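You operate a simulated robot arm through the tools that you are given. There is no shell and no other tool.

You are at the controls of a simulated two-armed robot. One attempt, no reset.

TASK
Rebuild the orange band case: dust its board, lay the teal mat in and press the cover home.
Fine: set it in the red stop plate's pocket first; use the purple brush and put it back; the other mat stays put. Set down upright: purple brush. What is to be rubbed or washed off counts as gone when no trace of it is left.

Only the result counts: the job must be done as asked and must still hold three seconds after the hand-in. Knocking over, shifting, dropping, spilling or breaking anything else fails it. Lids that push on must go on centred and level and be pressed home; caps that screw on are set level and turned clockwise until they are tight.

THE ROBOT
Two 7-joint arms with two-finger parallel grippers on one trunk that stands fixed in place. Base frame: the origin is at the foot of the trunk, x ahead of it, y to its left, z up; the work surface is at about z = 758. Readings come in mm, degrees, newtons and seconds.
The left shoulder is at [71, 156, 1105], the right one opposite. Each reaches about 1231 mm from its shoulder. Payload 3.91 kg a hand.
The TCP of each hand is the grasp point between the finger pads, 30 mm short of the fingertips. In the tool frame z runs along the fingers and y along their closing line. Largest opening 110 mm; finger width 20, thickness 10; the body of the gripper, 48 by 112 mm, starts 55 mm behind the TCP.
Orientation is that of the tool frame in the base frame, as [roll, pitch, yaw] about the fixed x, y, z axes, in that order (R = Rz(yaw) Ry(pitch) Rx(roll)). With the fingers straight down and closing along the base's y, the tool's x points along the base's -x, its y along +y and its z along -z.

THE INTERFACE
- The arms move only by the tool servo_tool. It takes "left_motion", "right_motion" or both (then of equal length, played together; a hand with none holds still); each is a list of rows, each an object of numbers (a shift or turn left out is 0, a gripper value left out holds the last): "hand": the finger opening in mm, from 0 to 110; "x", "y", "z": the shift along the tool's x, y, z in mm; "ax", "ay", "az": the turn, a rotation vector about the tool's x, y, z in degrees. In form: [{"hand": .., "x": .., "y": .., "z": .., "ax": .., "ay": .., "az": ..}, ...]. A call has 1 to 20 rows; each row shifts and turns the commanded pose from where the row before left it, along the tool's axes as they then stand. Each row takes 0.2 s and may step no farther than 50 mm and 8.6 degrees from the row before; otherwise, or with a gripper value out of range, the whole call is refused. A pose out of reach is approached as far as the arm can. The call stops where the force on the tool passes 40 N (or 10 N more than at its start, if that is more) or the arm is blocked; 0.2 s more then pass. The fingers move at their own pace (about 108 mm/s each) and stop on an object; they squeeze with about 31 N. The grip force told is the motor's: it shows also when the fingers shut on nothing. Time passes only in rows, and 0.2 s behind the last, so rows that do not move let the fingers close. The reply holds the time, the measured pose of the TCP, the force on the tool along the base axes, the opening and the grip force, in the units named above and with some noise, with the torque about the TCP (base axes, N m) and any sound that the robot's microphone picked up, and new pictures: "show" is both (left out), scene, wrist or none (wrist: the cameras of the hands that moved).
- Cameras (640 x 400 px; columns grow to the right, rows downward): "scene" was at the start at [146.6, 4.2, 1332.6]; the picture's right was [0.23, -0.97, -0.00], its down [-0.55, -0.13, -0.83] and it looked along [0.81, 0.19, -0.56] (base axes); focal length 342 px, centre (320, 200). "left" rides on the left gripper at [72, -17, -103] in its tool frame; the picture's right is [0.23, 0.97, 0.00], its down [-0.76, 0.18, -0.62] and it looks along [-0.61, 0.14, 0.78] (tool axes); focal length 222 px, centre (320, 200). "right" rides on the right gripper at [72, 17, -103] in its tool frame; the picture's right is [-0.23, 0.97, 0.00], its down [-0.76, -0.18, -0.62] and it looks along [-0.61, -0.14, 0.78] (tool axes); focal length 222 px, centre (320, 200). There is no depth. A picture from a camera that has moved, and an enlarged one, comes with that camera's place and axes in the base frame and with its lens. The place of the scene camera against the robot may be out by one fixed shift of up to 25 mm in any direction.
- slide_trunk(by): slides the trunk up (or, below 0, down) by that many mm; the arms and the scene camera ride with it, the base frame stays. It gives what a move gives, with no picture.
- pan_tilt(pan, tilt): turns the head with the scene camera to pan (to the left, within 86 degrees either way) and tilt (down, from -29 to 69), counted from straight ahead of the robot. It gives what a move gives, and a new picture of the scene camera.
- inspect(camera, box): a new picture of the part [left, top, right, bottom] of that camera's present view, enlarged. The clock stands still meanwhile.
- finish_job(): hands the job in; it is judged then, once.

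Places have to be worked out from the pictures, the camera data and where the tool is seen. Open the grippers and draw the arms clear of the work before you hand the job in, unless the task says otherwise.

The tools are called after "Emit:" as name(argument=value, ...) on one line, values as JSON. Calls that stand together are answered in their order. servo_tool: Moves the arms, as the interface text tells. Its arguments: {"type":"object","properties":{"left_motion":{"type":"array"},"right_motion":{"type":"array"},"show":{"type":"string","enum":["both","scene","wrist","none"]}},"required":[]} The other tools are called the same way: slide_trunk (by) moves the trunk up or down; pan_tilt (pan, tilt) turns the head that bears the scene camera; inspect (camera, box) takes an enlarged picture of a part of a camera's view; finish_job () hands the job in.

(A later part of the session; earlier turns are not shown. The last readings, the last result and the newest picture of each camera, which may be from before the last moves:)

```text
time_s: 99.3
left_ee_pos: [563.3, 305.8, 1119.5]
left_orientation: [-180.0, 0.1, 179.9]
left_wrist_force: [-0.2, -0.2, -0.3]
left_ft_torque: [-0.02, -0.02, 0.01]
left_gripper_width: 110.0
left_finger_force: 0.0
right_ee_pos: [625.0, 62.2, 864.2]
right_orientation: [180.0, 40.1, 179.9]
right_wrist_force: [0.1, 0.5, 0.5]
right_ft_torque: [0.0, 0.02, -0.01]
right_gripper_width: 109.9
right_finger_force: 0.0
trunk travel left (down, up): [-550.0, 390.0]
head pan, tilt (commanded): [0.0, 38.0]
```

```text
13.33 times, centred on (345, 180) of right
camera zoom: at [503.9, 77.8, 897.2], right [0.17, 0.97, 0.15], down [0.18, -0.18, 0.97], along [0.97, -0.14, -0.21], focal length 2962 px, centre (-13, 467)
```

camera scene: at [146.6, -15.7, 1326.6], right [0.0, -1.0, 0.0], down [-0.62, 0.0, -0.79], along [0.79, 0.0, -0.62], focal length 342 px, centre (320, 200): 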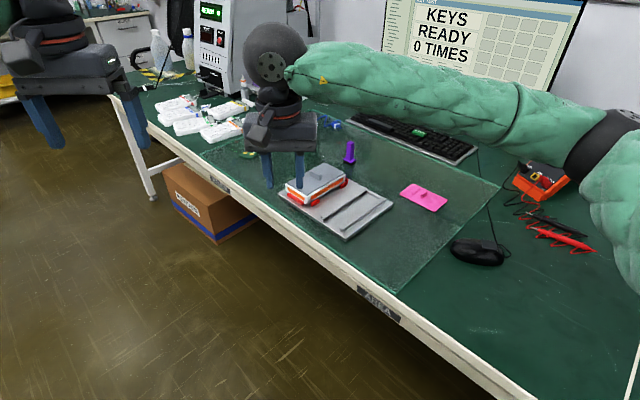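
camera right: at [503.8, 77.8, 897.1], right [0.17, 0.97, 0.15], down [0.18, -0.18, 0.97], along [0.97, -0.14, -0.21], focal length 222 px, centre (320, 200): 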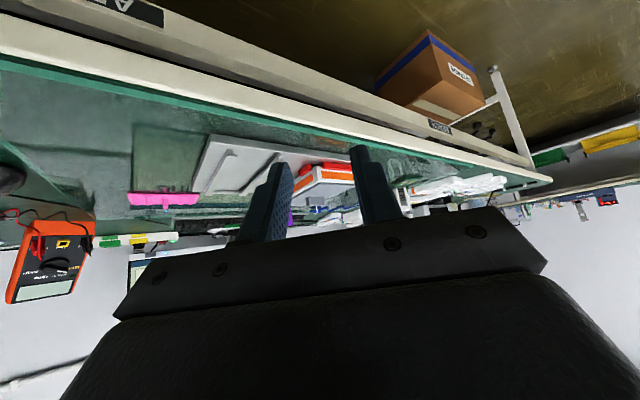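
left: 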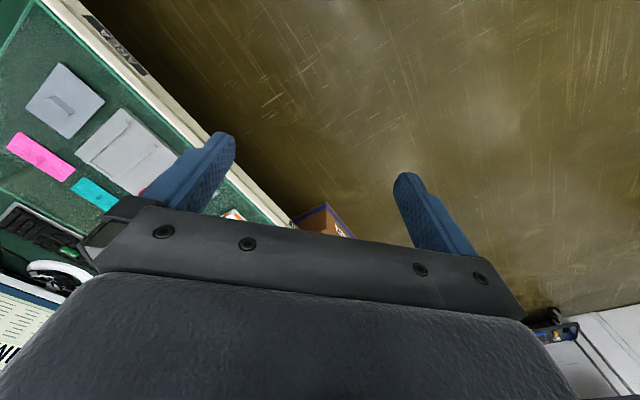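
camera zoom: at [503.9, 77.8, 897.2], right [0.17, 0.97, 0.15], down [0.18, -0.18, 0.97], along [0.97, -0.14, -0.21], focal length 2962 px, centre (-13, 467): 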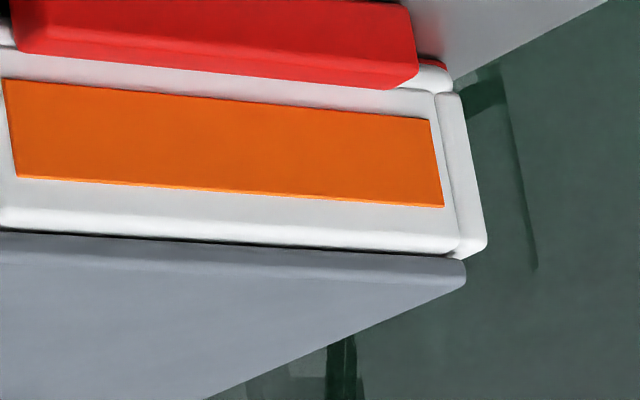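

The cover appears to rest right at the wall tops, with a thin dark line at the joint. I zoom in further to judge whether that's a gap.

Emit:
inspect(camera="right", box=[312, 176, 332, 190])

Emit:
inspect(camera="right", box=[340, 177, 360, 191])

Emit:
inspect(camera="right", box=[274, 190, 304, 210])

```text
16.00 times, centred on (322, 183) of right
camera zoom: at [503.9, 77.8, 897.2], right [0.17, 0.97, 0.15], down [0.18, -0.18, 0.97], along [0.97, -0.14, -0.21], focal length 3554 px, centre (288, 472)
```

zoom: 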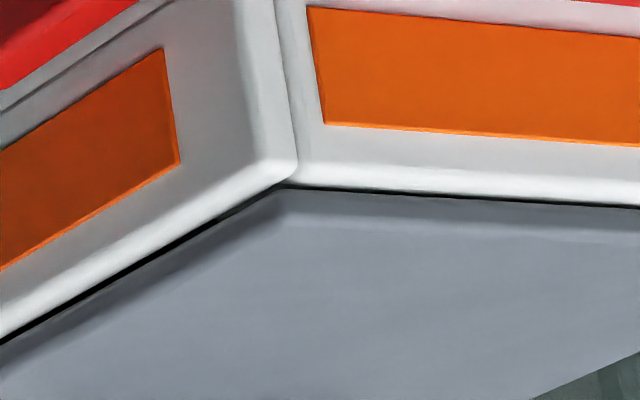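

```text
16.00 times, centred on (350, 184) of right
camera zoom: at [503.9, 77.8, 897.2], right [0.17, 0.97, 0.15], down [0.18, -0.18, 0.97], along [0.97, -0.14, -0.21], focal length 3554 px, centre (-160, 456)
```

zoom: 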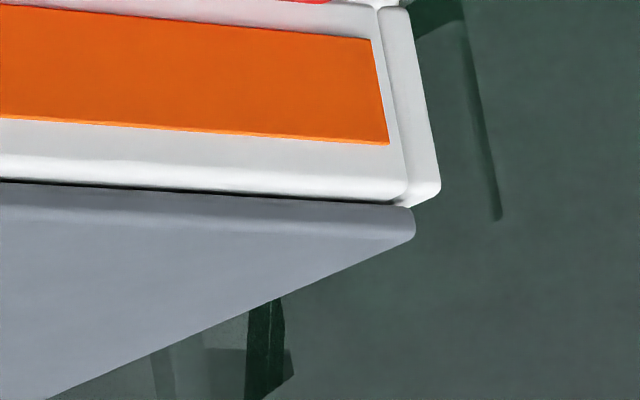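

```text
16.00 times, centred on (289, 200) of right
camera zoom: at [503.9, 77.8, 897.2], right [0.17, 0.97, 0.15], down [0.18, -0.18, 0.97], along [0.97, -0.14, -0.21], focal length 3554 px, centre (816, 200)
```

zoom: 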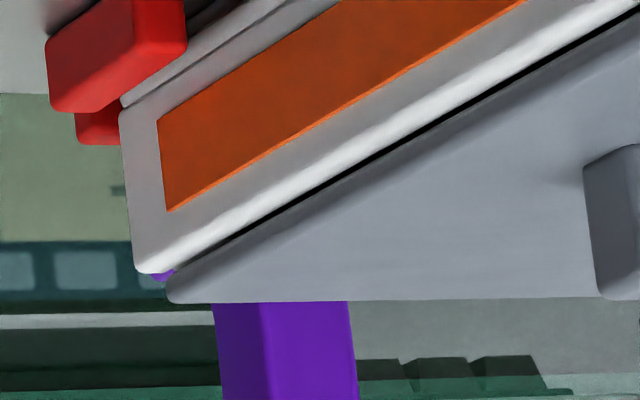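

The side view shows the cover's underside level with the rim all round, within about half a millimetre. To be sure it is home everywhere, I'll press near each peg; first I raise and straighten the hand.

Emit:
servo_tool(right_motion=[{"x": -26, "z": -31}, {"x": -26, "z": -31}, {"x": -13, "z": -15}, {"hand": 0, "ay": 8}, {"ay": 8}, {"ay": 8}, {"ay": 8}, {"ay": 8}, {"x": -38.9, "y": -6.6}, {"x": -38.9, "y": -6.6}, {"x": -38.9, "y": -6.6}, {"x": -38.9, "y": -6.7}, {"x": -38.8, "y": -6.7}, {"x": -38.8, "y": -6.7}, {}, {}], show="both")

```text
time_s: 102.7
left_ee_pos: [562.8, 306.8, 1117.4]
left_orientation: [-179.9, 0.1, -180.0]
left_wrist_force: [-0.4, 0.7, -0.4]
left_ft_torque: [0.01, -0.01, 0.0]
left_gripper_width: 110.0
left_finger_force: 0.1
right_ee_pos: [859.7, 19.0, 964.5]
right_orientation: [-180.0, 0.1, 180.0]
right_wrist_force: [-0.5, 0.2, 0.3]
right_ft_torque: [-0.02, 0.01, -0.04]
right_gripper_width: 0.2
right_finger_force: 30.6
trunk travel left (down, up): [-550.0, 390.0]
head pan, tilt (commanded): [0.0, 38.0]
camera scene: at [147.0, -15.5, 1326.6], right [0.0, -1.0, 0.0], down [-0.62, 0.0, -0.79], along [0.79, 0.0, -0.62], focal length 342 px, centre (320, 200)
camera right: at [786.6, 36.2, 1068.7], right [0.23, 0.97, 0.0], down [0.76, -0.18, 0.62], along [0.61, -0.14, -0.78], focal length 222 px, centre (320, 200)
```

scene: 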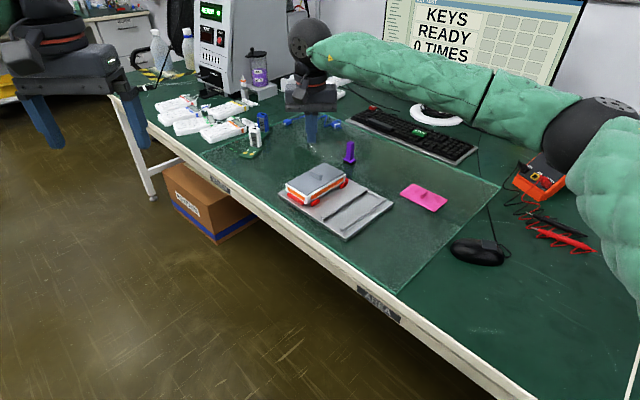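
right: 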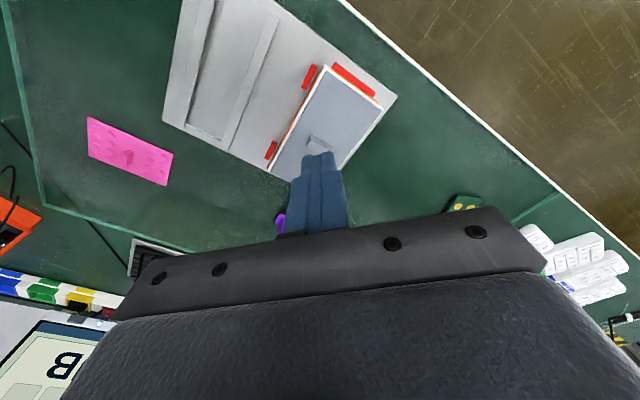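

The closed fingers are over the near corner peg. I descend to about 15 mm above the cover and check.

Emit:
servo_tool(right_motion=[{"y": 1.5, "z": 40}, {"z": 40}, {"z": 25}, {"z": 12}, {}], show="none")

Emit:
inspect(camera="scene", box=[275, 140, 365, 210])

```text
time_s: 103.9
left_ee_pos: [561.9, 305.4, 1117.9]
left_orientation: [180.0, -0.1, -179.9]
left_wrist_force: [0.6, -0.3, 0.2]
left_ft_torque: [0.01, -0.04, 0.0]
left_gripper_width: 110.0
left_finger_force: 0.2
right_ee_pos: [861.4, 22.2, 849.1]
right_orientation: [179.9, 0.1, 180.0]
right_wrist_force: [0.0, 0.7, 1.1]
right_ft_torque: [0.03, -0.01, 0.0]
right_gripper_width: 0.1
right_finger_force: 31.2
trunk travel left (down, up): [-550.0, 390.0]
head pan, tilt (commanded): [0.0, 38.0]
```

```text
5.71 times, centred on (320, 175) of scene
camera zoom: at [146.6, -15.7, 1326.6], right [0.0, -1.0, 0.0], down [-0.62, 0.0, -0.79], along [0.79, 0.0, -0.62], focal length 1957 px, centre (320, 343)
```

zoom: 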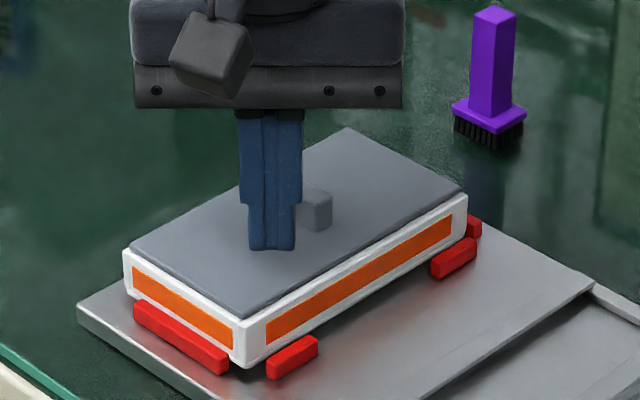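

Emit:
servo_tool(right_motion=[{"z": 8}, {"z": 3}, {"z": 1.5}, {"z": 1}, {"z": 1}, {"z": 1}, {"z": 1}, {}], show="none")

```text
time_s: 105.7
left_ee_pos: [562.3, 306.8, 1117.6]
left_orientation: [180.0, -0.1, 179.9]
left_wrist_force: [-0.4, 0.0, 0.6]
left_ft_torque: [-0.01, 0.03, -0.04]
left_gripper_width: 110.5
left_finger_force: 0.0
right_ee_pos: [861.3, 22.5, 834.7]
right_orientation: [179.9, 0.2, 180.0]
right_wrist_force: [-0.7, -0.6, 7.5]
right_ft_torque: [0.0, -0.03, -0.01]
right_gripper_width: 0.1
right_finger_force: 31.0
trunk travel left (down, up): [-550.0, 390.0]
head pan, tilt (commanded): [0.0, 38.0]
```

Contact with 7.5 N; I press on to about 35–40 N.

Emit:
servo_tool(right_motion=[{"z": 1}, {"z": 1}, {"z": 1}, {"z": 1}, {}], show="none")

Emit:
inspect(camera="scene", box=[284, 172, 324, 202])

```text
time_s: 106.9
left_ee_pos: [561.9, 305.5, 1118.6]
left_orientation: [180.0, 0.0, -179.8]
left_wrist_force: [0.8, -0.2, -1.2]
left_ft_torque: [0.02, 0.0, 0.0]
left_gripper_width: 109.8
left_finger_force: 0.1
right_ee_pos: [861.0, 22.9, 833.0]
right_orientation: [179.8, 0.3, -180.0]
right_wrist_force: [-4.0, 0.5, 16.5]
right_ft_torque: [0.0, 0.14, 0.08]
right_gripper_width: 0.1
right_finger_force: 30.9
trunk travel left (down, up): [-550.0, 390.0]
head pan, tilt (commanded): [0.0, 38.0]
stopped in row 5 (right hand): the force on the tool passed its limit at 41 N (the readings are from after the stop); the commanded pose is now the measured one
```

```text
13.33 times, centred on (304, 187) of scene
camera zoom: at [145.1, -16.0, 1326.4], right [0.0, -1.0, 0.0], down [-0.62, 0.0, -0.79], along [0.79, 0.0, -0.62], focal length 4566 px, centre (533, 373)
```

zoom: 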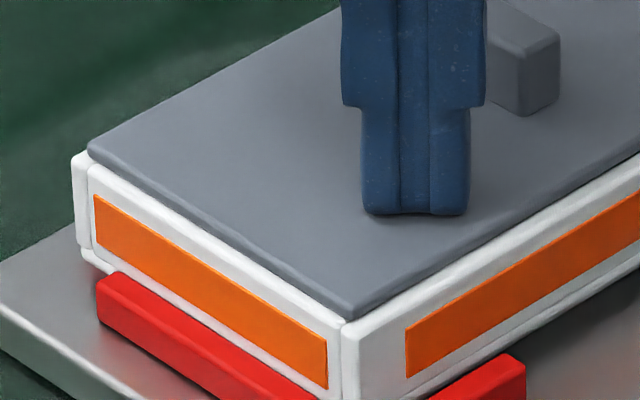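

Pressed to 41 N at that end. I lift clear of the fin and do the same at the opposite end (toward the brush), near side.

Emit:
servo_tool(right_motion=[{"z": -15}, {"z": -15}, {"x": -30.6, "y": -32}, {"x": -30.6, "y": -32}, {}, {"z": 14}, {"z": 9}, {"z": 2}, {"z": 1}, {"z": 1}, {"z": 1}, {}], show="none")

Emit:
inspect(camera="scene", box=[275, 140, 365, 210])

```text
time_s: 109.5
left_ee_pos: [563.5, 305.8, 1117.9]
left_orientation: [-179.9, 0.1, -179.9]
left_wrist_force: [0.7, -0.7, 0.3]
left_ft_torque: [-0.01, -0.01, 0.03]
left_gripper_width: 110.0
left_finger_force: 0.1
right_ee_pos: [923.2, -41.1, 832.7]
right_orientation: [179.7, 0.3, -179.8]
right_wrist_force: [2.5, 0.0, 5.2]
right_ft_torque: [-0.02, -0.02, 0.0]
right_gripper_width: 0.1
right_finger_force: 30.9
trunk travel left (down, up): [-550.0, 390.0]
head pan, tilt (commanded): [0.0, 38.0]
```

```text
5.71 times, centred on (320, 175) of scene
camera zoom: at [146.5, -15.7, 1326.7], right [0.0, -1.0, 0.0], down [-0.62, 0.0, -0.79], along [0.79, 0.0, -0.62], focal length 1957 px, centre (320, 343)
```

zoom: 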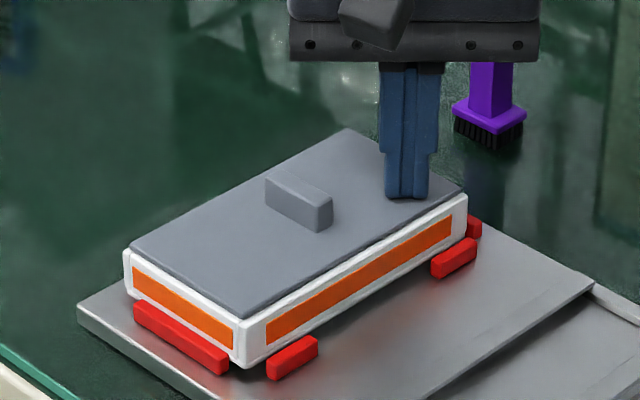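

Emit:
servo_tool(right_motion=[{"z": 1}, {"z": 1}, {"z": 1}, {"z": 1}, {"z": 1}, {}], show="none")

```text
time_s: 110.9
left_ee_pos: [561.3, 306.4, 1118.0]
left_orientation: [179.9, 0.0, -180.0]
left_wrist_force: [-0.7, 0.1, 0.5]
left_ft_torque: [0.0, 0.03, -0.01]
left_gripper_width: 110.0
left_finger_force: 0.1
right_ee_pos: [923.0, -41.7, 834.8]
right_orientation: [179.7, 0.7, 180.0]
right_wrist_force: [-4.2, 1.2, 17.7]
right_ft_torque: [0.01, 0.24, 0.04]
right_gripper_width: 0.0
right_finger_force: 31.3
trunk travel left (down, up): [-550.0, 390.0]
head pan, tilt (commanded): [0.0, 38.0]
stopped in row 6 (right hand): the force on the tool passed its limit at 41 N (the readings are from after the stop); the commanded pose is now the measured one
```

Rigid there (no sink at 41 N). Next the far-side pegs: first the brush end, far side.

Emit:
servo_tool(right_motion=[{"z": -15}, {"x": -33, "y": 34}, {}, {"z": 12}, {"z": 2}, {"z": 1}, {"z": 1}, {"z": 1}, {"z": 1}, {"z": 1}, {"z": 1}, {}], show="none")

Emit:
inspect(camera="scene", box=[275, 140, 365, 210])

```text
time_s: 113.2
left_ee_pos: [561.3, 304.9, 1119.2]
left_orientation: [-180.0, -0.1, -179.9]
left_wrist_force: [0.7, 0.2, -0.2]
left_ft_torque: [-0.02, 0.04, 0.0]
left_gripper_width: 110.0
left_finger_force: 0.1
right_ee_pos: [957.5, -6.4, 833.3]
right_orientation: [179.6, 0.8, 180.0]
right_wrist_force: [-5.9, 2.2, 19.5]
right_ft_torque: [0.03, 0.38, 0.0]
right_gripper_width: 0.1
right_finger_force: 31.2
trunk travel left (down, up): [-550.0, 390.0]
head pan, tilt (commanded): [0.0, 38.0]
stopped in row 11 (right hand): the force on the tool passed its limit at 42 N (the readings are from after the stop); the commanded pose is now the measured one
```

```text
5.71 times, centred on (320, 175) of scene
camera zoom: at [145.0, -15.8, 1326.5], right [0.0, -1.0, 0.0], down [-0.62, 0.0, -0.79], along [0.79, 0.0, -0.62], focal length 1957 px, centre (320, 343)
```

zoom: 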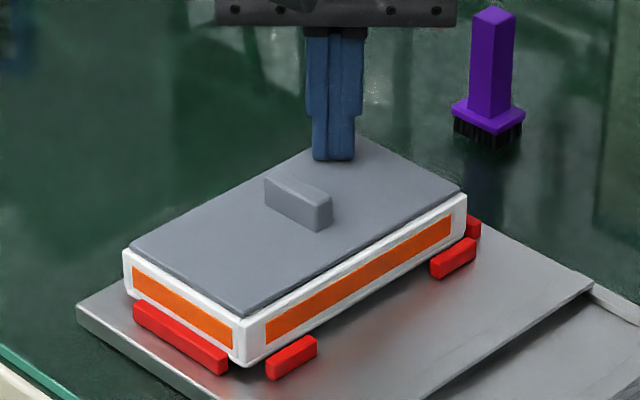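

Last point: the other end, far side.

Emit:
servo_tool(right_motion=[{"z": -15}, {"z": -15}, {"x": 32, "y": 31.5}, {"x": 32, "y": 31.5}, {}, {"z": 15}, {"z": 10}, {"z": 2}, {"z": 1}, {"z": 1}, {"z": 1}, {"z": 1}, {"z": 1}, {"z": 1}, {"z": 1}, {}], show="none")

Emit:
inspect(camera="scene", box=[275, 140, 365, 210])

```text
time_s: 116.1
left_ee_pos: [561.5, 306.8, 1117.5]
left_orientation: [-180.0, 0.0, -179.9]
left_wrist_force: [0.1, 0.6, 1.1]
left_ft_torque: [0.02, 0.05, 0.0]
left_gripper_width: 109.9
left_finger_force: 0.1
right_ee_pos: [895.0, 56.0, 833.5]
right_orientation: [179.3, 1.0, 179.8]
right_wrist_force: [-7.4, -2.8, 21.1]
right_ft_torque: [-0.12, 0.36, 0.05]
right_gripper_width: 0.0
right_finger_force: 30.9
trunk travel left (down, up): [-550.0, 390.0]
head pan, tilt (commanded): [0.0, 38.0]
stopped in row 14 (right hand): the force on the tool passed its limit at 42 N (the readings are from after the stop); the commanded pose is now the measured one
```

```text
5.71 times, centred on (320, 175) of scene
camera zoom: at [144.9, -16.1, 1326.6], right [0.0, -1.0, 0.0], down [-0.61, 0.0, -0.79], along [0.79, 0.0, -0.61], focal length 1957 px, centre (320, 343)
```

zoom: 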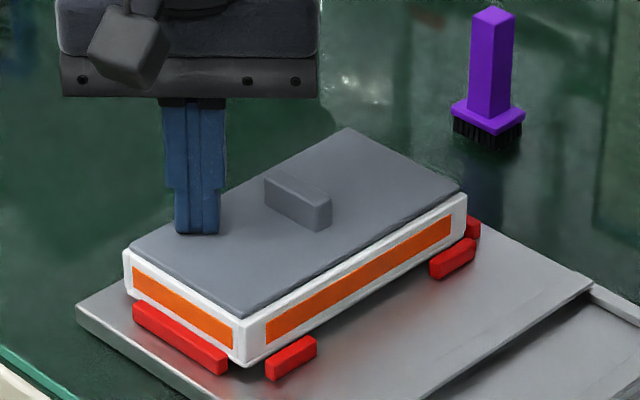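

All four corners are pressed to ~42 N and sit at the same height (833–834 mm TCP). I return to the low side view to compare the joint line with before.

Emit:
servo_tool(right_motion=[{"z": -30}, {"z": -50}, {"z": -50}, {"x": 45, "y": 1}, {"x": 45, "y": 1}, {"x": 45, "y": 1}, {"x": 45, "y": 1}, {"x": 45, "y": 1}, {"x": 44, "y": 1}, {"hand": 110, "ay": -8}, {"ay": -8}, {"ay": -8}, {"ay": -8}, {"ay": -8}, {"x": 22, "z": 26}, {"x": 22, "z": 26}, {"x": 22, "z": 26}, {}, {}], show="none")

Emit:
inspect(camera="right", box=[270, 150, 370, 212])

Emit:
inspect(camera="right", box=[308, 172, 332, 190])

Emit:
inspect(camera="right", box=[270, 185, 302, 209])

```text
time_s: 120.1
left_ee_pos: [563.1, 306.3, 1118.0]
left_orientation: [179.9, 0.0, -179.9]
left_wrist_force: [-0.1, 0.4, -0.4]
left_ft_torque: [-0.03, 0.0, -0.01]
left_gripper_width: 110.1
left_finger_force: 0.1
right_ee_pos: [626.4, 63.3, 854.0]
right_orientation: [179.5, 40.9, 179.5]
right_wrist_force: [0.3, 0.1, -0.1]
right_ft_torque: [-0.01, -0.01, 0.04]
right_gripper_width: 110.0
right_finger_force: 0.0
trunk travel left (down, up): [-550.0, 390.0]
head pan, tilt (commanded): [0.0, 38.0]
```

```text
6.40 times, centred on (320, 181) of right
camera zoom: at [503.6, 79.9, 884.5], right [0.17, 0.97, 0.16], down [0.17, -0.19, 0.97], along [0.97, -0.14, -0.2], focal length 1422 px, centre (320, 322)
```

zoom: 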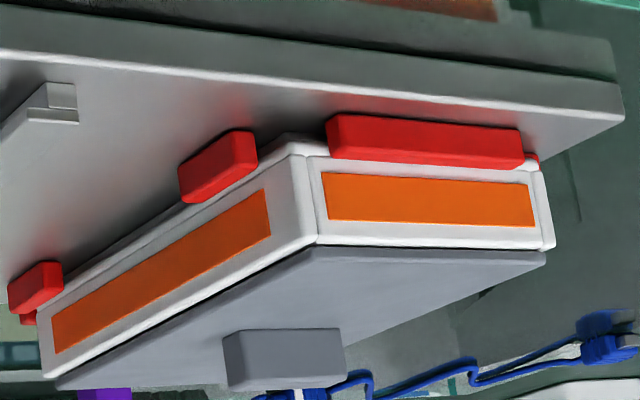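

```text
16.00 times, centred on (320, 181) of right
camera zoom: at [503.6, 79.9, 884.5], right [0.17, 0.97, 0.16], down [0.17, -0.19, 0.97], along [0.97, -0.14, -0.2], focal length 3554 px, centre (320, 504)
```

zoom: 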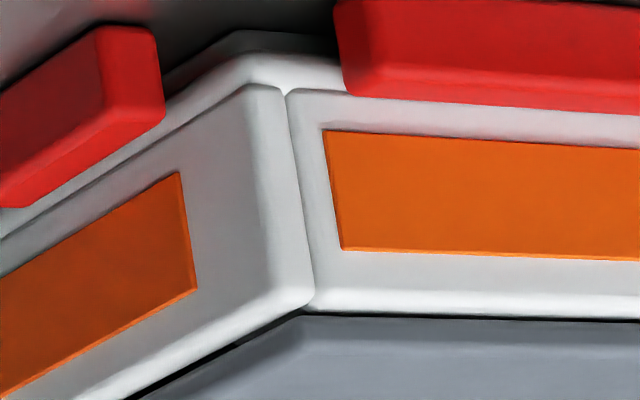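

```text
16.00 times, centred on (286, 197) of right
camera zoom: at [503.6, 79.9, 884.5], right [0.17, 0.97, 0.16], down [0.17, -0.19, 0.97], along [0.97, -0.14, -0.2], focal length 3554 px, centre (864, 248)
```

zoom: 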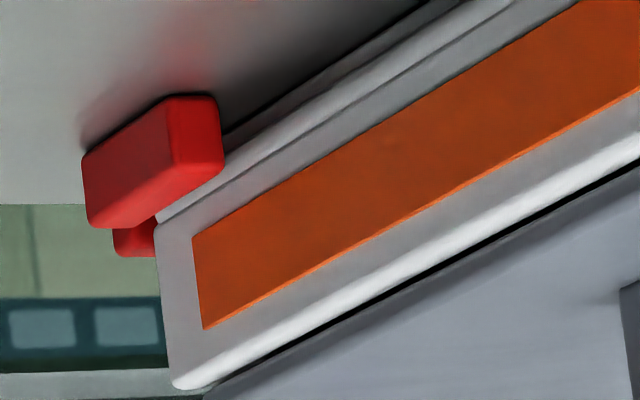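

The joint looks unchanged. For a conclusive check I tilt further and lower so the camera is nearly level with the rim.

Emit:
servo_tool(right_motion=[{"ay": -7.5}, {"ay": -7.5}, {"x": 17.2, "z": 12}, {"x": 17.2, "z": 12}, {}, {}], show="wrist")

Emit:
inspect(camera="right", box=[260, 170, 380, 240])

```text
time_s: 121.5
left_ee_pos: [564.2, 306.1, 1117.0]
left_orientation: [-180.0, 0.0, -179.9]
left_wrist_force: [-0.5, -0.6, 0.1]
left_ft_torque: [0.02, 0.01, -0.03]
left_gripper_width: 110.1
left_finger_force: 0.0
right_ee_pos: [626.3, 64.1, 811.7]
right_orientation: [179.2, 55.8, 179.3]
right_wrist_force: [-0.5, -0.2, 0.4]
right_ft_torque: [-0.02, 0.0, 0.0]
right_gripper_width: 110.0
right_finger_force: 0.1
trunk travel left (down, up): [-550.0, 390.0]
head pan, tilt (commanded): [0.0, 38.0]
camera right: at [499.2, 80.2, 809.0], right [0.13, 0.97, 0.2], down [-0.09, -0.19, 0.98], along [0.99, -0.14, 0.06], focal length 222 px, centre (320, 200)
```

right: 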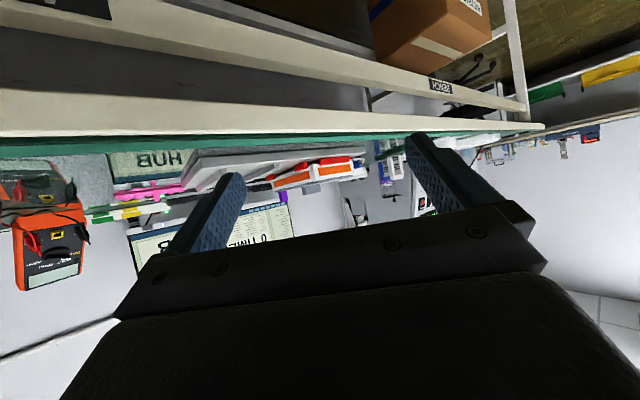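

```text
5.33 times, centred on (320, 205) of right
camera zoom: at [499.2, 80.2, 809.0], right [0.13, 0.97, 0.2], down [-0.09, -0.19, 0.98], along [0.99, -0.14, 0.06], focal length 1185 px, centre (320, 173)
```

zoom: 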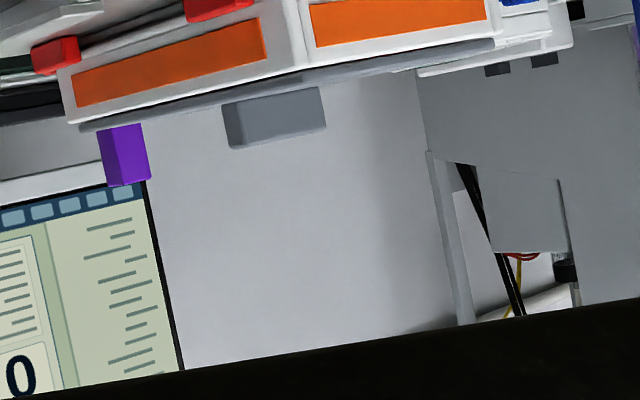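

Emit:
inspect(camera="right", box=[264, 155, 324, 198])

Emit:
inspect(camera="right", box=[310, 155, 370, 198])

Emit:
inspect(camera="right", box=[300, 172, 330, 192])

Emit:
inspect(camera="right", box=[265, 180, 295, 200])

Emit:
inspect(camera="right", box=[335, 165, 365, 185])

```text
9.30 times, centred on (294, 176) of right
camera zoom: at [499.2, 80.2, 809.0], right [0.13, 0.97, 0.2], down [-0.09, -0.19, 0.98], along [0.99, -0.14, 0.06], focal length 2066 px, centre (562, 419)
```

zoom: 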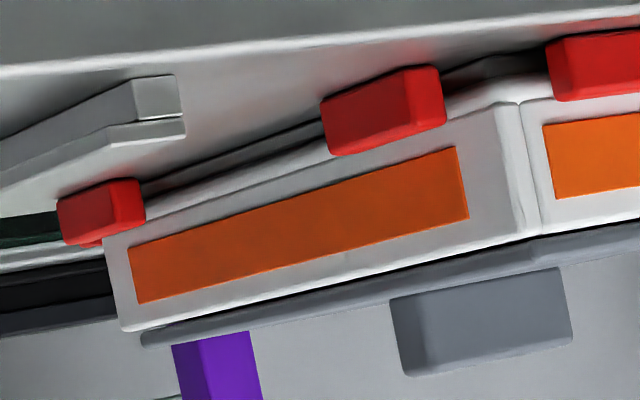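

```text
9.30 times, centred on (340, 176) of right
camera zoom: at [499.2, 80.2, 809.0], right [0.13, 0.97, 0.2], down [-0.09, -0.19, 0.98], along [0.99, -0.14, 0.06], focal length 2066 px, centre (134, 419)
```

zoom: 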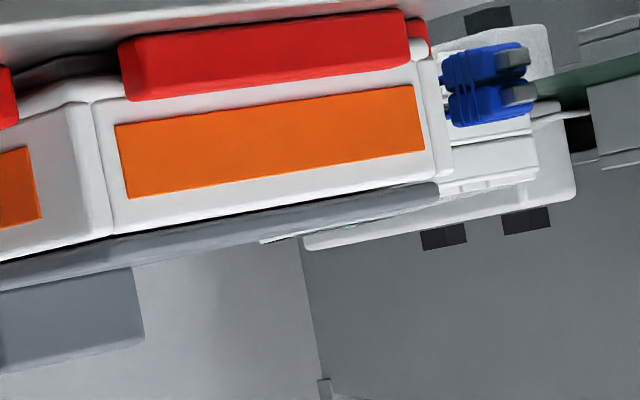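

```text
16.00 times, centred on (315, 182) of right
camera zoom: at [499.2, 80.2, 809.0], right [0.13, 0.97, 0.2], down [-0.09, -0.19, 0.98], along [0.99, -0.14, 0.06], focal length 3554 px, centre (400, 488)
```

zoom: 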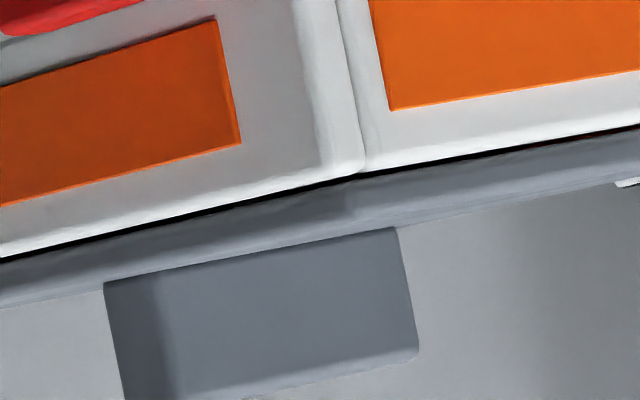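

```text
16.00 times, centred on (280, 190) of right
camera zoom: at [499.2, 80.2, 809.0], right [0.13, 0.97, 0.2], down [-0.09, -0.19, 0.98], along [0.99, -0.14, 0.06], focal length 3554 px, centre (960, 360)
```

zoom: 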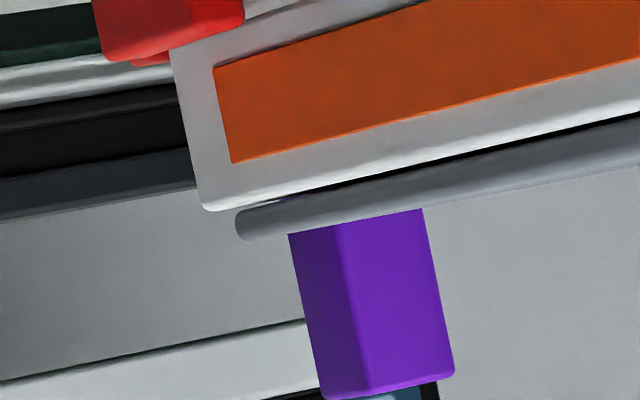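

```text
16.00 times, centred on (350, 175) of right
camera zoom: at [499.2, 80.2, 809.0], right [0.13, 0.97, 0.2], down [-0.09, -0.19, 0.98], along [0.99, -0.14, 0.06], focal length 3554 px, centre (-160, 600)
```

zoom: 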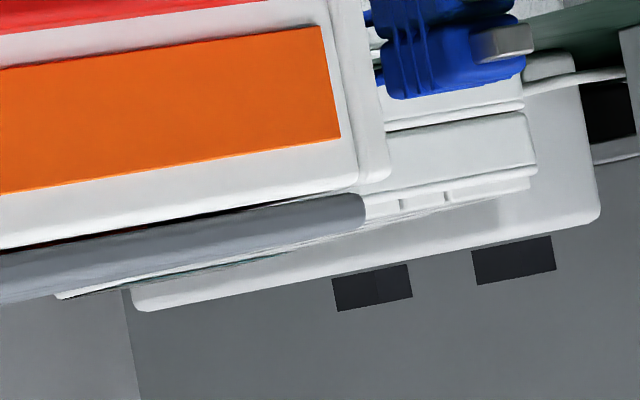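

Close up, a thin dark line (≈0.5–1 mm) remains under the cover edge, so I want a square-on view while pressing. I'll park the right hand out of the way first, then bring the left camera level with the rim at the case's end.

Emit:
servo_tool(right_motion=[{"x": -31, "z": -21}, {"x": -31, "z": -21}, {"x": -31, "z": -21}, {"x": -31, "z": -21}, {"hand": 0, "ay": 8}, {"ay": 8}, {"ay": 8}, {"ay": 8}, {"ay": 8}, {"ay": 8}, {"ay": 7.8}, {"x": -22, "y": -39.3}, {"x": -22, "y": -39.3}, {"x": -22, "y": -39.3}, {"x": -22, "y": -39.3}, {"x": -22, "y": -39.3}, {"x": -22, "y": -39.3}, {"x": -22, "y": -39.3}, {}], show="scene")

```text
time_s: 125.5
left_ee_pos: [562.9, 307.6, 1118.1]
left_orientation: [-180.0, 0.0, -179.9]
left_wrist_force: [-0.2, 0.2, -0.6]
left_ft_torque: [-0.02, 0.04, -0.02]
left_gripper_width: 109.8
left_finger_force: 0.1
right_ee_pos: [778.8, -214.1, 961.1]
right_orientation: [179.6, 0.0, 179.9]
right_wrist_force: [0.0, -0.4, 0.3]
right_ft_torque: [0.0, -0.01, -0.03]
right_gripper_width: 0.0
right_finger_force: 30.6
trunk travel left (down, up): [-550.0, 390.0]
head pan, tilt (commanded): [0.0, 38.0]
camera scene: at [146.5, -15.2, 1326.6], right [0.0, -1.0, 0.0], down [-0.62, 0.0, -0.79], along [0.79, 0.0, -0.62], focal length 342 px, centre (320, 200)
```

scene: 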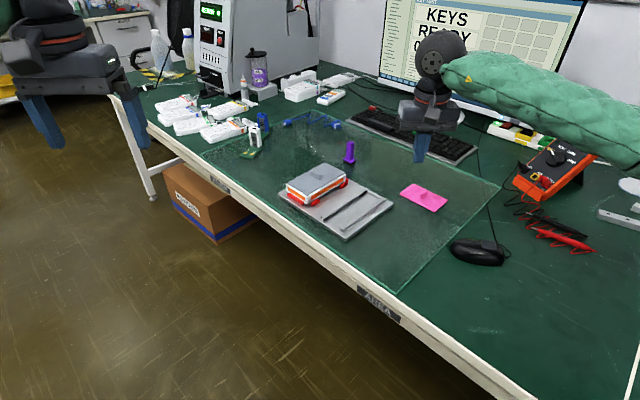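

Right hand is parked. Now the left hand: turn, move toward the case's left end, tilt and descend toward rim height.

Emit:
servo_tool(left_motion=[{"az": 7.6}, {"az": 7.6}, {"az": 7.6}, {"az": 7.6}, {"az": 7.6}, {"az": 7.7}, {"az": 7.7}, {"x": -44, "y": 12.8}, {"x": -44, "y": 12.8}, {"x": -44, "y": 12.8}, {"x": -44, "y": 12.8}, {"x": -44, "y": 12.8}, {}], show="scene")

Emit:
servo_tool(left_motion=[{"ay": -7.6}, {"ay": -7.6}, {"ay": -7.6}, {"ay": -7.6}, {"ay": -7.6}, {"ay": -7.6}, {"ay": -7.6}, {}], show="both")

```text
time_s: 128.3
left_ee_pos: [745.1, 168.5, 1117.8]
left_orientation: [180.0, 0.1, 126.6]
left_wrist_force: [-0.1, 0.7, -1.2]
left_ft_torque: [-0.02, 0.0, 0.01]
left_gripper_width: 109.9
left_finger_force: 0.1
right_ee_pos: [779.4, -213.1, 961.6]
right_orientation: [179.6, 0.1, 179.8]
right_wrist_force: [-0.8, -0.3, 0.8]
right_ft_torque: [-0.03, 0.02, 0.01]
right_gripper_width: 0.0
right_finger_force: 31.2
trunk travel left (down, up): [-550.0, 390.0]
head pan, tilt (commanded): [0.0, 38.0]
camera scene: at [146.0, -15.1, 1326.7], right [0.0, -1.0, 0.0], down [-0.62, 0.0, -0.79], along [0.79, 0.0, -0.62], focal length 342 px, centre (320, 200)
```

scene: 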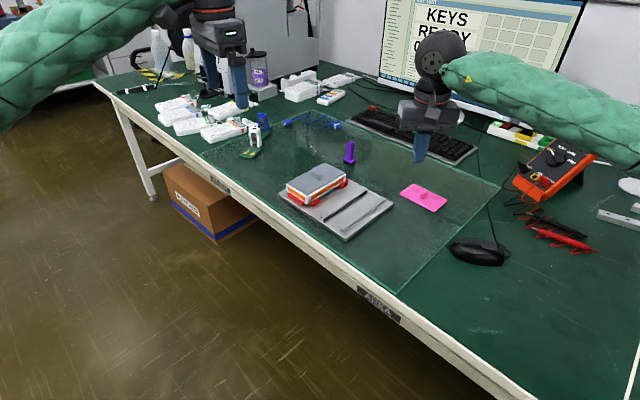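

```text
time_s: 130.1
left_ee_pos: [745.5, 168.8, 1117.4]
left_orientation: [-179.9, 53.2, 126.7]
left_wrist_force: [-0.4, 0.5, -0.4]
left_ft_torque: [-0.02, 0.0, 0.01]
left_gripper_width: 109.9
left_finger_force: 0.2
right_ee_pos: [780.1, -213.4, 960.4]
right_orientation: [179.5, -0.1, 179.9]
right_wrist_force: [0.4, 0.6, 0.2]
right_ft_torque: [0.03, -0.04, 0.04]
right_gripper_width: 0.0
right_finger_force: 30.7
trunk travel left (down, up): [-550.0, 390.0]
head pan, tilt (commanded): [0.0, 38.0]
camera scene: at [147.3, -16.1, 1326.5], right [0.0, -1.0, 0.0], down [-0.62, 0.0, -0.79], along [0.79, 0.0, -0.62], focal length 342 px, centre (320, 200)
camera left: at [657.2, 258.9, 1120.8], right [0.7, 0.69, -0.18], down [0.12, 0.14, 0.98], along [0.7, -0.71, 0.02], focal length 222 px, centre (320, 200)
```

scene: 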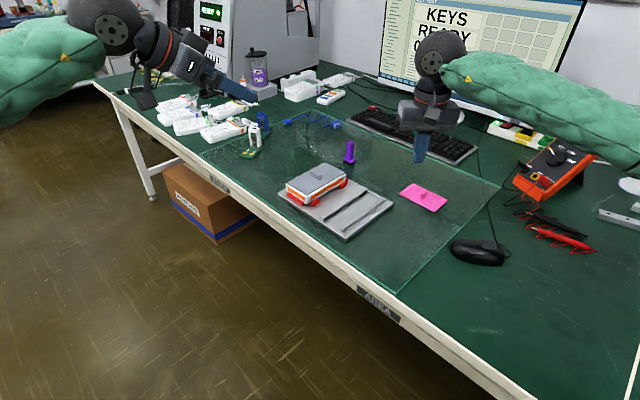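
left: 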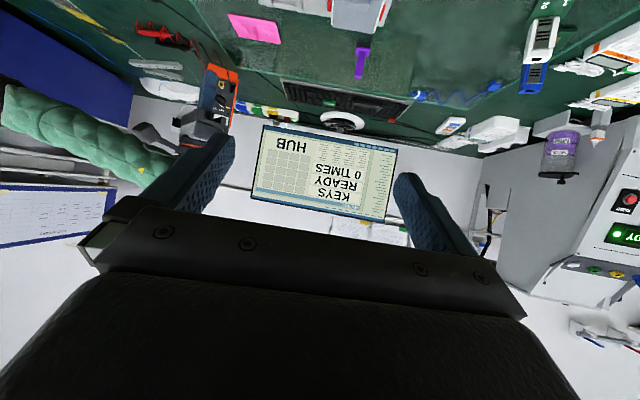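

Emit:
servo_tool(left_motion=[{"x": 36.6, "z": 27.6}, {"x": 36.6, "z": 27.6}, {"x": 36.6, "z": 27.6}, {"x": 36.6, "z": 27.6}, {"x": 36.6, "z": 27.6}, {"x": 32, "z": 24}, {}], show="both")

```text
time_s: 131.7
left_ee_pos: [742.8, 166.4, 848.9]
left_orientation: [180.0, 53.2, 126.7]
left_wrist_force: [0.0, 0.8, 0.6]
left_ft_torque: [-0.04, -0.02, 0.0]
left_gripper_width: 110.2
left_finger_force: 0.2
right_ee_pos: [780.6, -214.0, 960.8]
right_orientation: [179.5, 0.0, 179.9]
right_wrist_force: [-0.7, 0.4, 0.2]
right_ft_torque: [-0.01, -0.04, 0.01]
right_gripper_width: 0.2
right_finger_force: 30.7
trunk travel left (down, up): [-550.0, 390.0]
head pan, tilt (commanded): [0.0, 38.0]
camera scene: at [146.4, -16.0, 1326.7], right [0.0, -1.0, 0.0], down [-0.62, 0.0, -0.79], along [0.79, 0.0, -0.62], focal length 342 px, centre (320, 200)
camera left: at [655.2, 257.4, 851.8], right [0.7, 0.69, -0.18], down [0.12, 0.14, 0.98], along [0.7, -0.71, 0.02], focal length 222 px, centre (320, 200)
```

scene: 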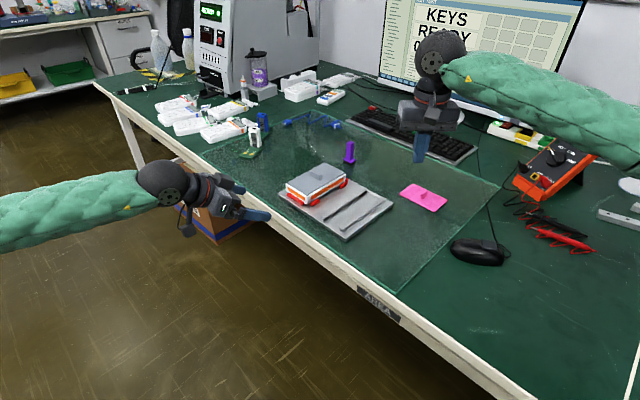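
left: 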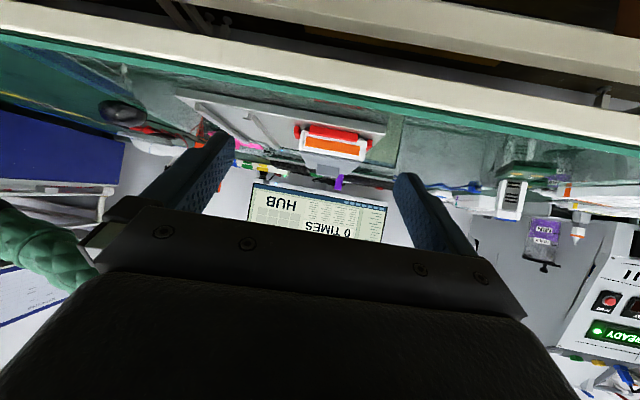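

Emit:
servo_tool(left_motion=[{"x": 18, "z": 13.5}, {"x": 18, "z": 13.5}, {}, {}], show="none")

Emit:
inspect(camera="left", box=[290, 150, 380, 210])

Emit:
inspect(camera="left", box=[295, 170, 335, 197])

Emit:
inspect(camera="left", box=[330, 170, 370, 197])

```text
time_s: 132.7
left_ee_pos: [745.7, 166.4, 803.1]
left_orientation: [-179.9, 53.3, 126.7]
left_wrist_force: [0.3, -0.4, -0.4]
left_ft_torque: [0.0, 0.0, 0.0]
left_gripper_width: 110.0
left_finger_force: 0.0
right_ee_pos: [779.9, -214.8, 960.7]
right_orientation: [179.4, 0.0, 179.9]
right_wrist_force: [0.2, -0.4, 0.0]
right_ft_torque: [0.02, 0.0, 0.0]
right_gripper_width: 0.1
right_finger_force: 30.6
trunk travel left (down, up): [-550.0, 390.0]
head pan, tilt (commanded): [0.0, 38.0]
```

```text
6.67 times, centred on (335, 180) of left
camera zoom: at [656.0, 257.6, 806.5], right [0.7, 0.69, -0.18], down [0.12, 0.14, 0.98], along [0.7, -0.71, 0.02], focal length 1481 px, centre (220, 333)
```

zoom: 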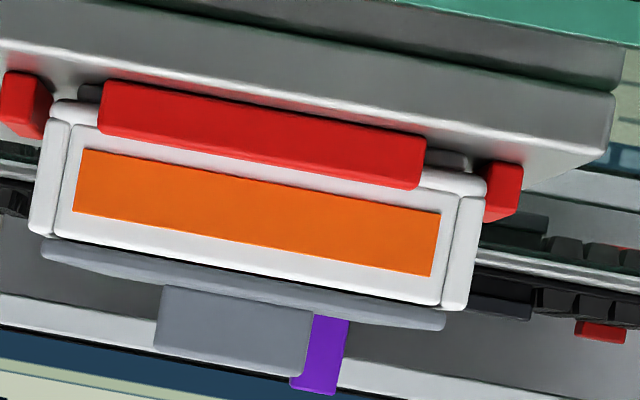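

```text
14.81 times, centred on (315, 184) of left
camera zoom: at [656.0, 257.6, 806.5], right [0.7, 0.69, -0.18], down [0.12, 0.14, 0.98], along [0.7, -0.71, 0.02], focal length 3291 px, centre (394, 444)
```

zoom: 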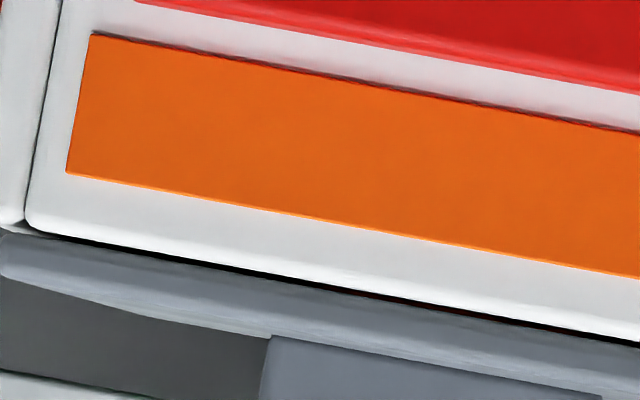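

```text
14.81 times, centred on (350, 184) of left
camera zoom: at [656.0, 257.6, 806.5], right [0.7, 0.69, -0.18], down [0.12, 0.14, 0.98], along [0.7, -0.71, 0.02], focal length 3291 px, centre (-124, 444)
```

zoom: 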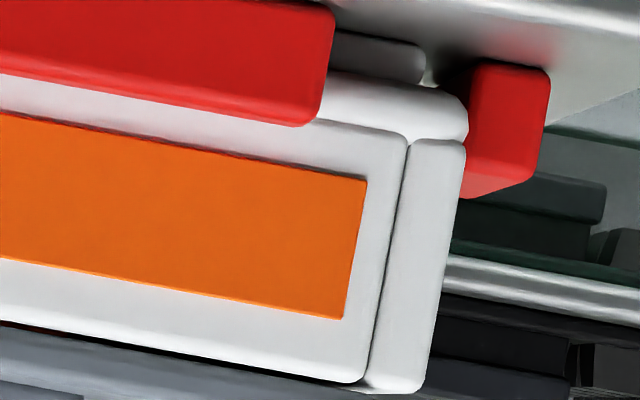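

The square-on view shows the cover ≈0.6 mm above the end wall and about 1 mm toward the near side. I'll press at this end with the right hand while watching with the left camera to learn what it rests on.

Emit:
servo_tool(right_motion=[{"hand": 0, "x": -13.1, "y": 36.7}, {"x": -13.1, "y": 36.7}, {"x": -13.1, "y": 36.7}, {"x": -13.1, "y": 36.7}, {"x": -13.1, "y": 36.7}, {"x": -13.1, "y": 36.7}, {"x": -13.4, "y": 36.8}, {}, {"z": 40}, {"z": 40}, {"z": 30}, {"z": 10}, {}], show="none")

Emit:
inspect(camera="left", box=[290, 150, 380, 210])

Emit:
inspect(camera="scene", box=[275, 140, 365, 210])

```text
time_s: 135.5
left_ee_pos: [744.8, 166.5, 803.1]
left_orientation: [-179.9, 53.2, 126.7]
left_wrist_force: [-0.4, -0.1, -0.4]
left_ft_torque: [0.0, -0.02, -0.02]
left_gripper_width: 109.8
left_finger_force: 0.1
right_ee_pos: [873.5, 44.3, 841.7]
right_orientation: [179.7, -0.1, 179.9]
right_wrist_force: [0.2, 0.4, 0.2]
right_ft_torque: [-0.01, -0.01, 0.02]
right_gripper_width: 0.0
right_finger_force: 31.1
trunk travel left (down, up): [-550.0, 390.0]
head pan, tilt (commanded): [0.0, 38.0]
```

```text
6.67 times, centred on (335, 180) of left
camera zoom: at [656.1, 257.7, 806.6], right [0.7, 0.69, -0.18], down [0.12, 0.14, 0.98], along [0.7, -0.71, 0.02], focal length 1481 px, centre (220, 333)
```

zoom: 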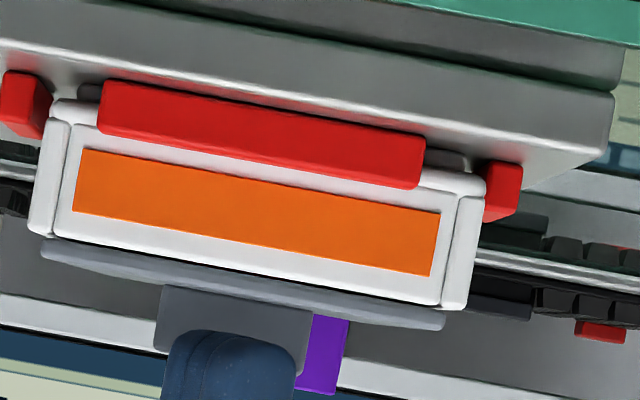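

```text
5.71 times, centred on (320, 175) of scene
camera zoom: at [146.9, -15.6, 1326.6], right [0.0, -1.0, 0.0], down [-0.62, 0.0, -0.79], along [0.79, 0.0, -0.62], focal length 1957 px, centre (320, 343)
```

zoom: 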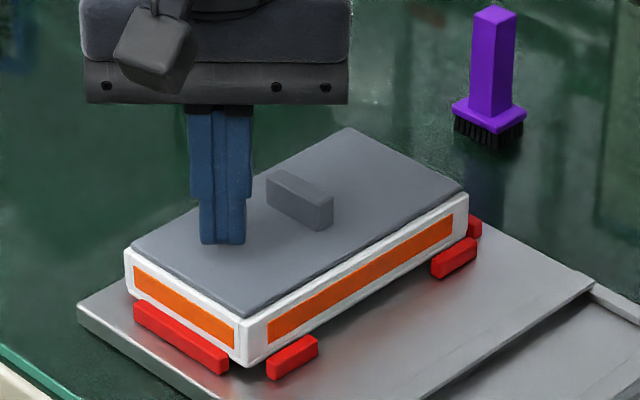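

Emit:
servo_tool(right_motion=[{"z": 5}, {"z": 2}, {"z": 1}, {"z": 1}, {"z": 1}, {}], show="none")

Emit:
inspect(camera="left", box=[295, 170, 335, 197])

```text
time_s: 136.9
left_ee_pos: [744.7, 166.9, 804.1]
left_orientation: [-180.0, 53.2, 126.6]
left_wrist_force: [-0.3, -0.4, 0.2]
left_ft_torque: [0.03, -0.01, -0.04]
left_gripper_width: 110.2
left_finger_force: 0.1
right_ee_pos: [872.8, 44.0, 834.8]
right_orientation: [179.5, 0.1, 179.9]
right_wrist_force: [1.0, 0.3, 15.1]
right_ft_torque: [0.0, -0.05, 0.03]
right_gripper_width: 0.2
right_finger_force: 31.0
trunk travel left (down, up): [-550.0, 390.0]
head pan, tilt (commanded): [0.0, 38.0]
```

```text
14.81 times, centred on (315, 184) of left
camera zoom: at [655.3, 257.6, 807.5], right [0.7, 0.69, -0.18], down [0.12, 0.14, 0.98], along [0.7, -0.71, 0.02], focal length 3291 px, centre (394, 444)
```

zoom: 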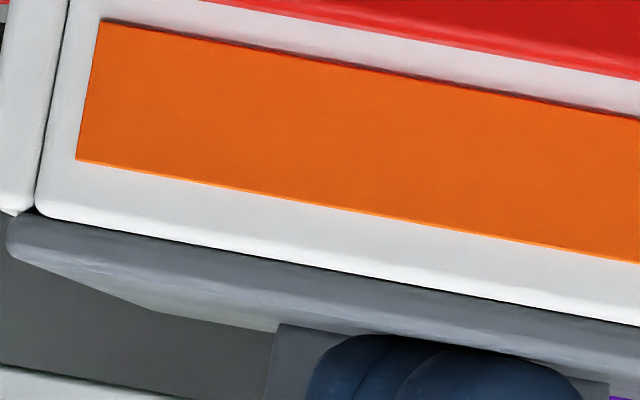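

Under 15 N the gap at this end visibly closes. I lift off and see whether it springs back.

Emit:
servo_tool(right_motion=[{"z": -10}, {"z": -10}, {}, {}], show="none")

Emit:
inspect(camera="left", box=[295, 170, 335, 197])

```text
time_s: 137.9
left_ee_pos: [745.0, 167.0, 803.7]
left_orientation: [-179.8, 53.2, 126.7]
left_wrist_force: [0.9, -0.7, 0.3]
left_ft_torque: [-0.04, 0.0, -0.01]
left_gripper_width: 109.9
left_finger_force: 0.0
right_ee_pos: [871.9, 44.4, 852.1]
right_orientation: [179.7, 0.1, 179.9]
right_wrist_force: [0.5, -1.4, 0.3]
right_ft_torque: [-0.01, 0.0, -0.01]
right_gripper_width: 0.0
right_finger_force: 31.1
trunk travel left (down, up): [-550.0, 390.0]
head pan, tilt (commanded): [0.0, 38.0]
```

```text
14.81 times, centred on (315, 184) of left
camera zoom: at [655.9, 257.7, 806.8], right [0.7, 0.69, -0.18], down [0.12, 0.14, 0.98], along [0.7, -0.71, 0.02], focal length 3291 px, centre (394, 444)
```

zoom: 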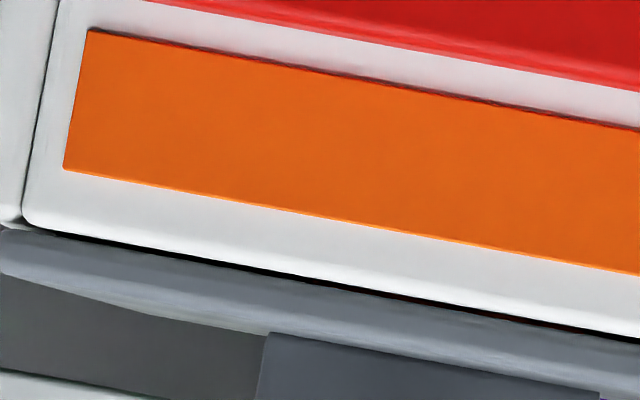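

The gap springs back after release, so the cover isn't locked home; it also sits ~1 mm off-centre toward the near side. I'll re-align the right hand with the fin, measure the offset from above, then re-centre and press squarely at the middle.

Emit:
servo_tool(right_motion=[{"hand": 30, "z": -30}, {"z": -30}, {"x": -17, "y": -18, "az": -7.5}, {"x": -17, "y": -18, "az": -7.5}, {"az": -7.5}, {"az": -7.5}, {"az": -7.5}, {"az": -7.5}, {}, {}], show="none")

Emit:
inspect(camera="right", box=[170, 20, 450, 220])

```text
time_s: 140.1
left_ee_pos: [744.0, 166.5, 804.3]
left_orientation: [179.9, 53.2, 126.7]
left_wrist_force: [-0.4, 0.0, -0.4]
left_ft_torque: [0.02, -0.02, -0.02]
left_gripper_width: 110.3
left_finger_force: 0.1
right_ee_pos: [909.1, 9.2, 912.8]
right_orientation: [179.7, 0.3, -135.0]
right_wrist_force: [0.3, 0.7, 0.9]
right_ft_torque: [-0.04, 0.0, 0.0]
right_gripper_width: 30.2
right_finger_force: 0.1
trunk travel left (down, up): [-550.0, 390.0]
head pan, tilt (commanded): [0.0, 38.0]
```

```text
2.00 times, centred on (310, 120) of right
camera zoom: at [845.0, -30.1, 1014.6], right [-0.53, 0.85, 0.01], down [0.66, 0.41, 0.63], along [0.53, 0.33, -0.78], focal length 444 px, centre (340, 360)
```

zoom: 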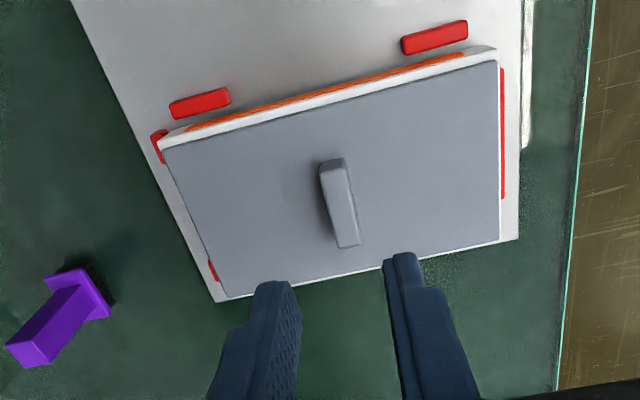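

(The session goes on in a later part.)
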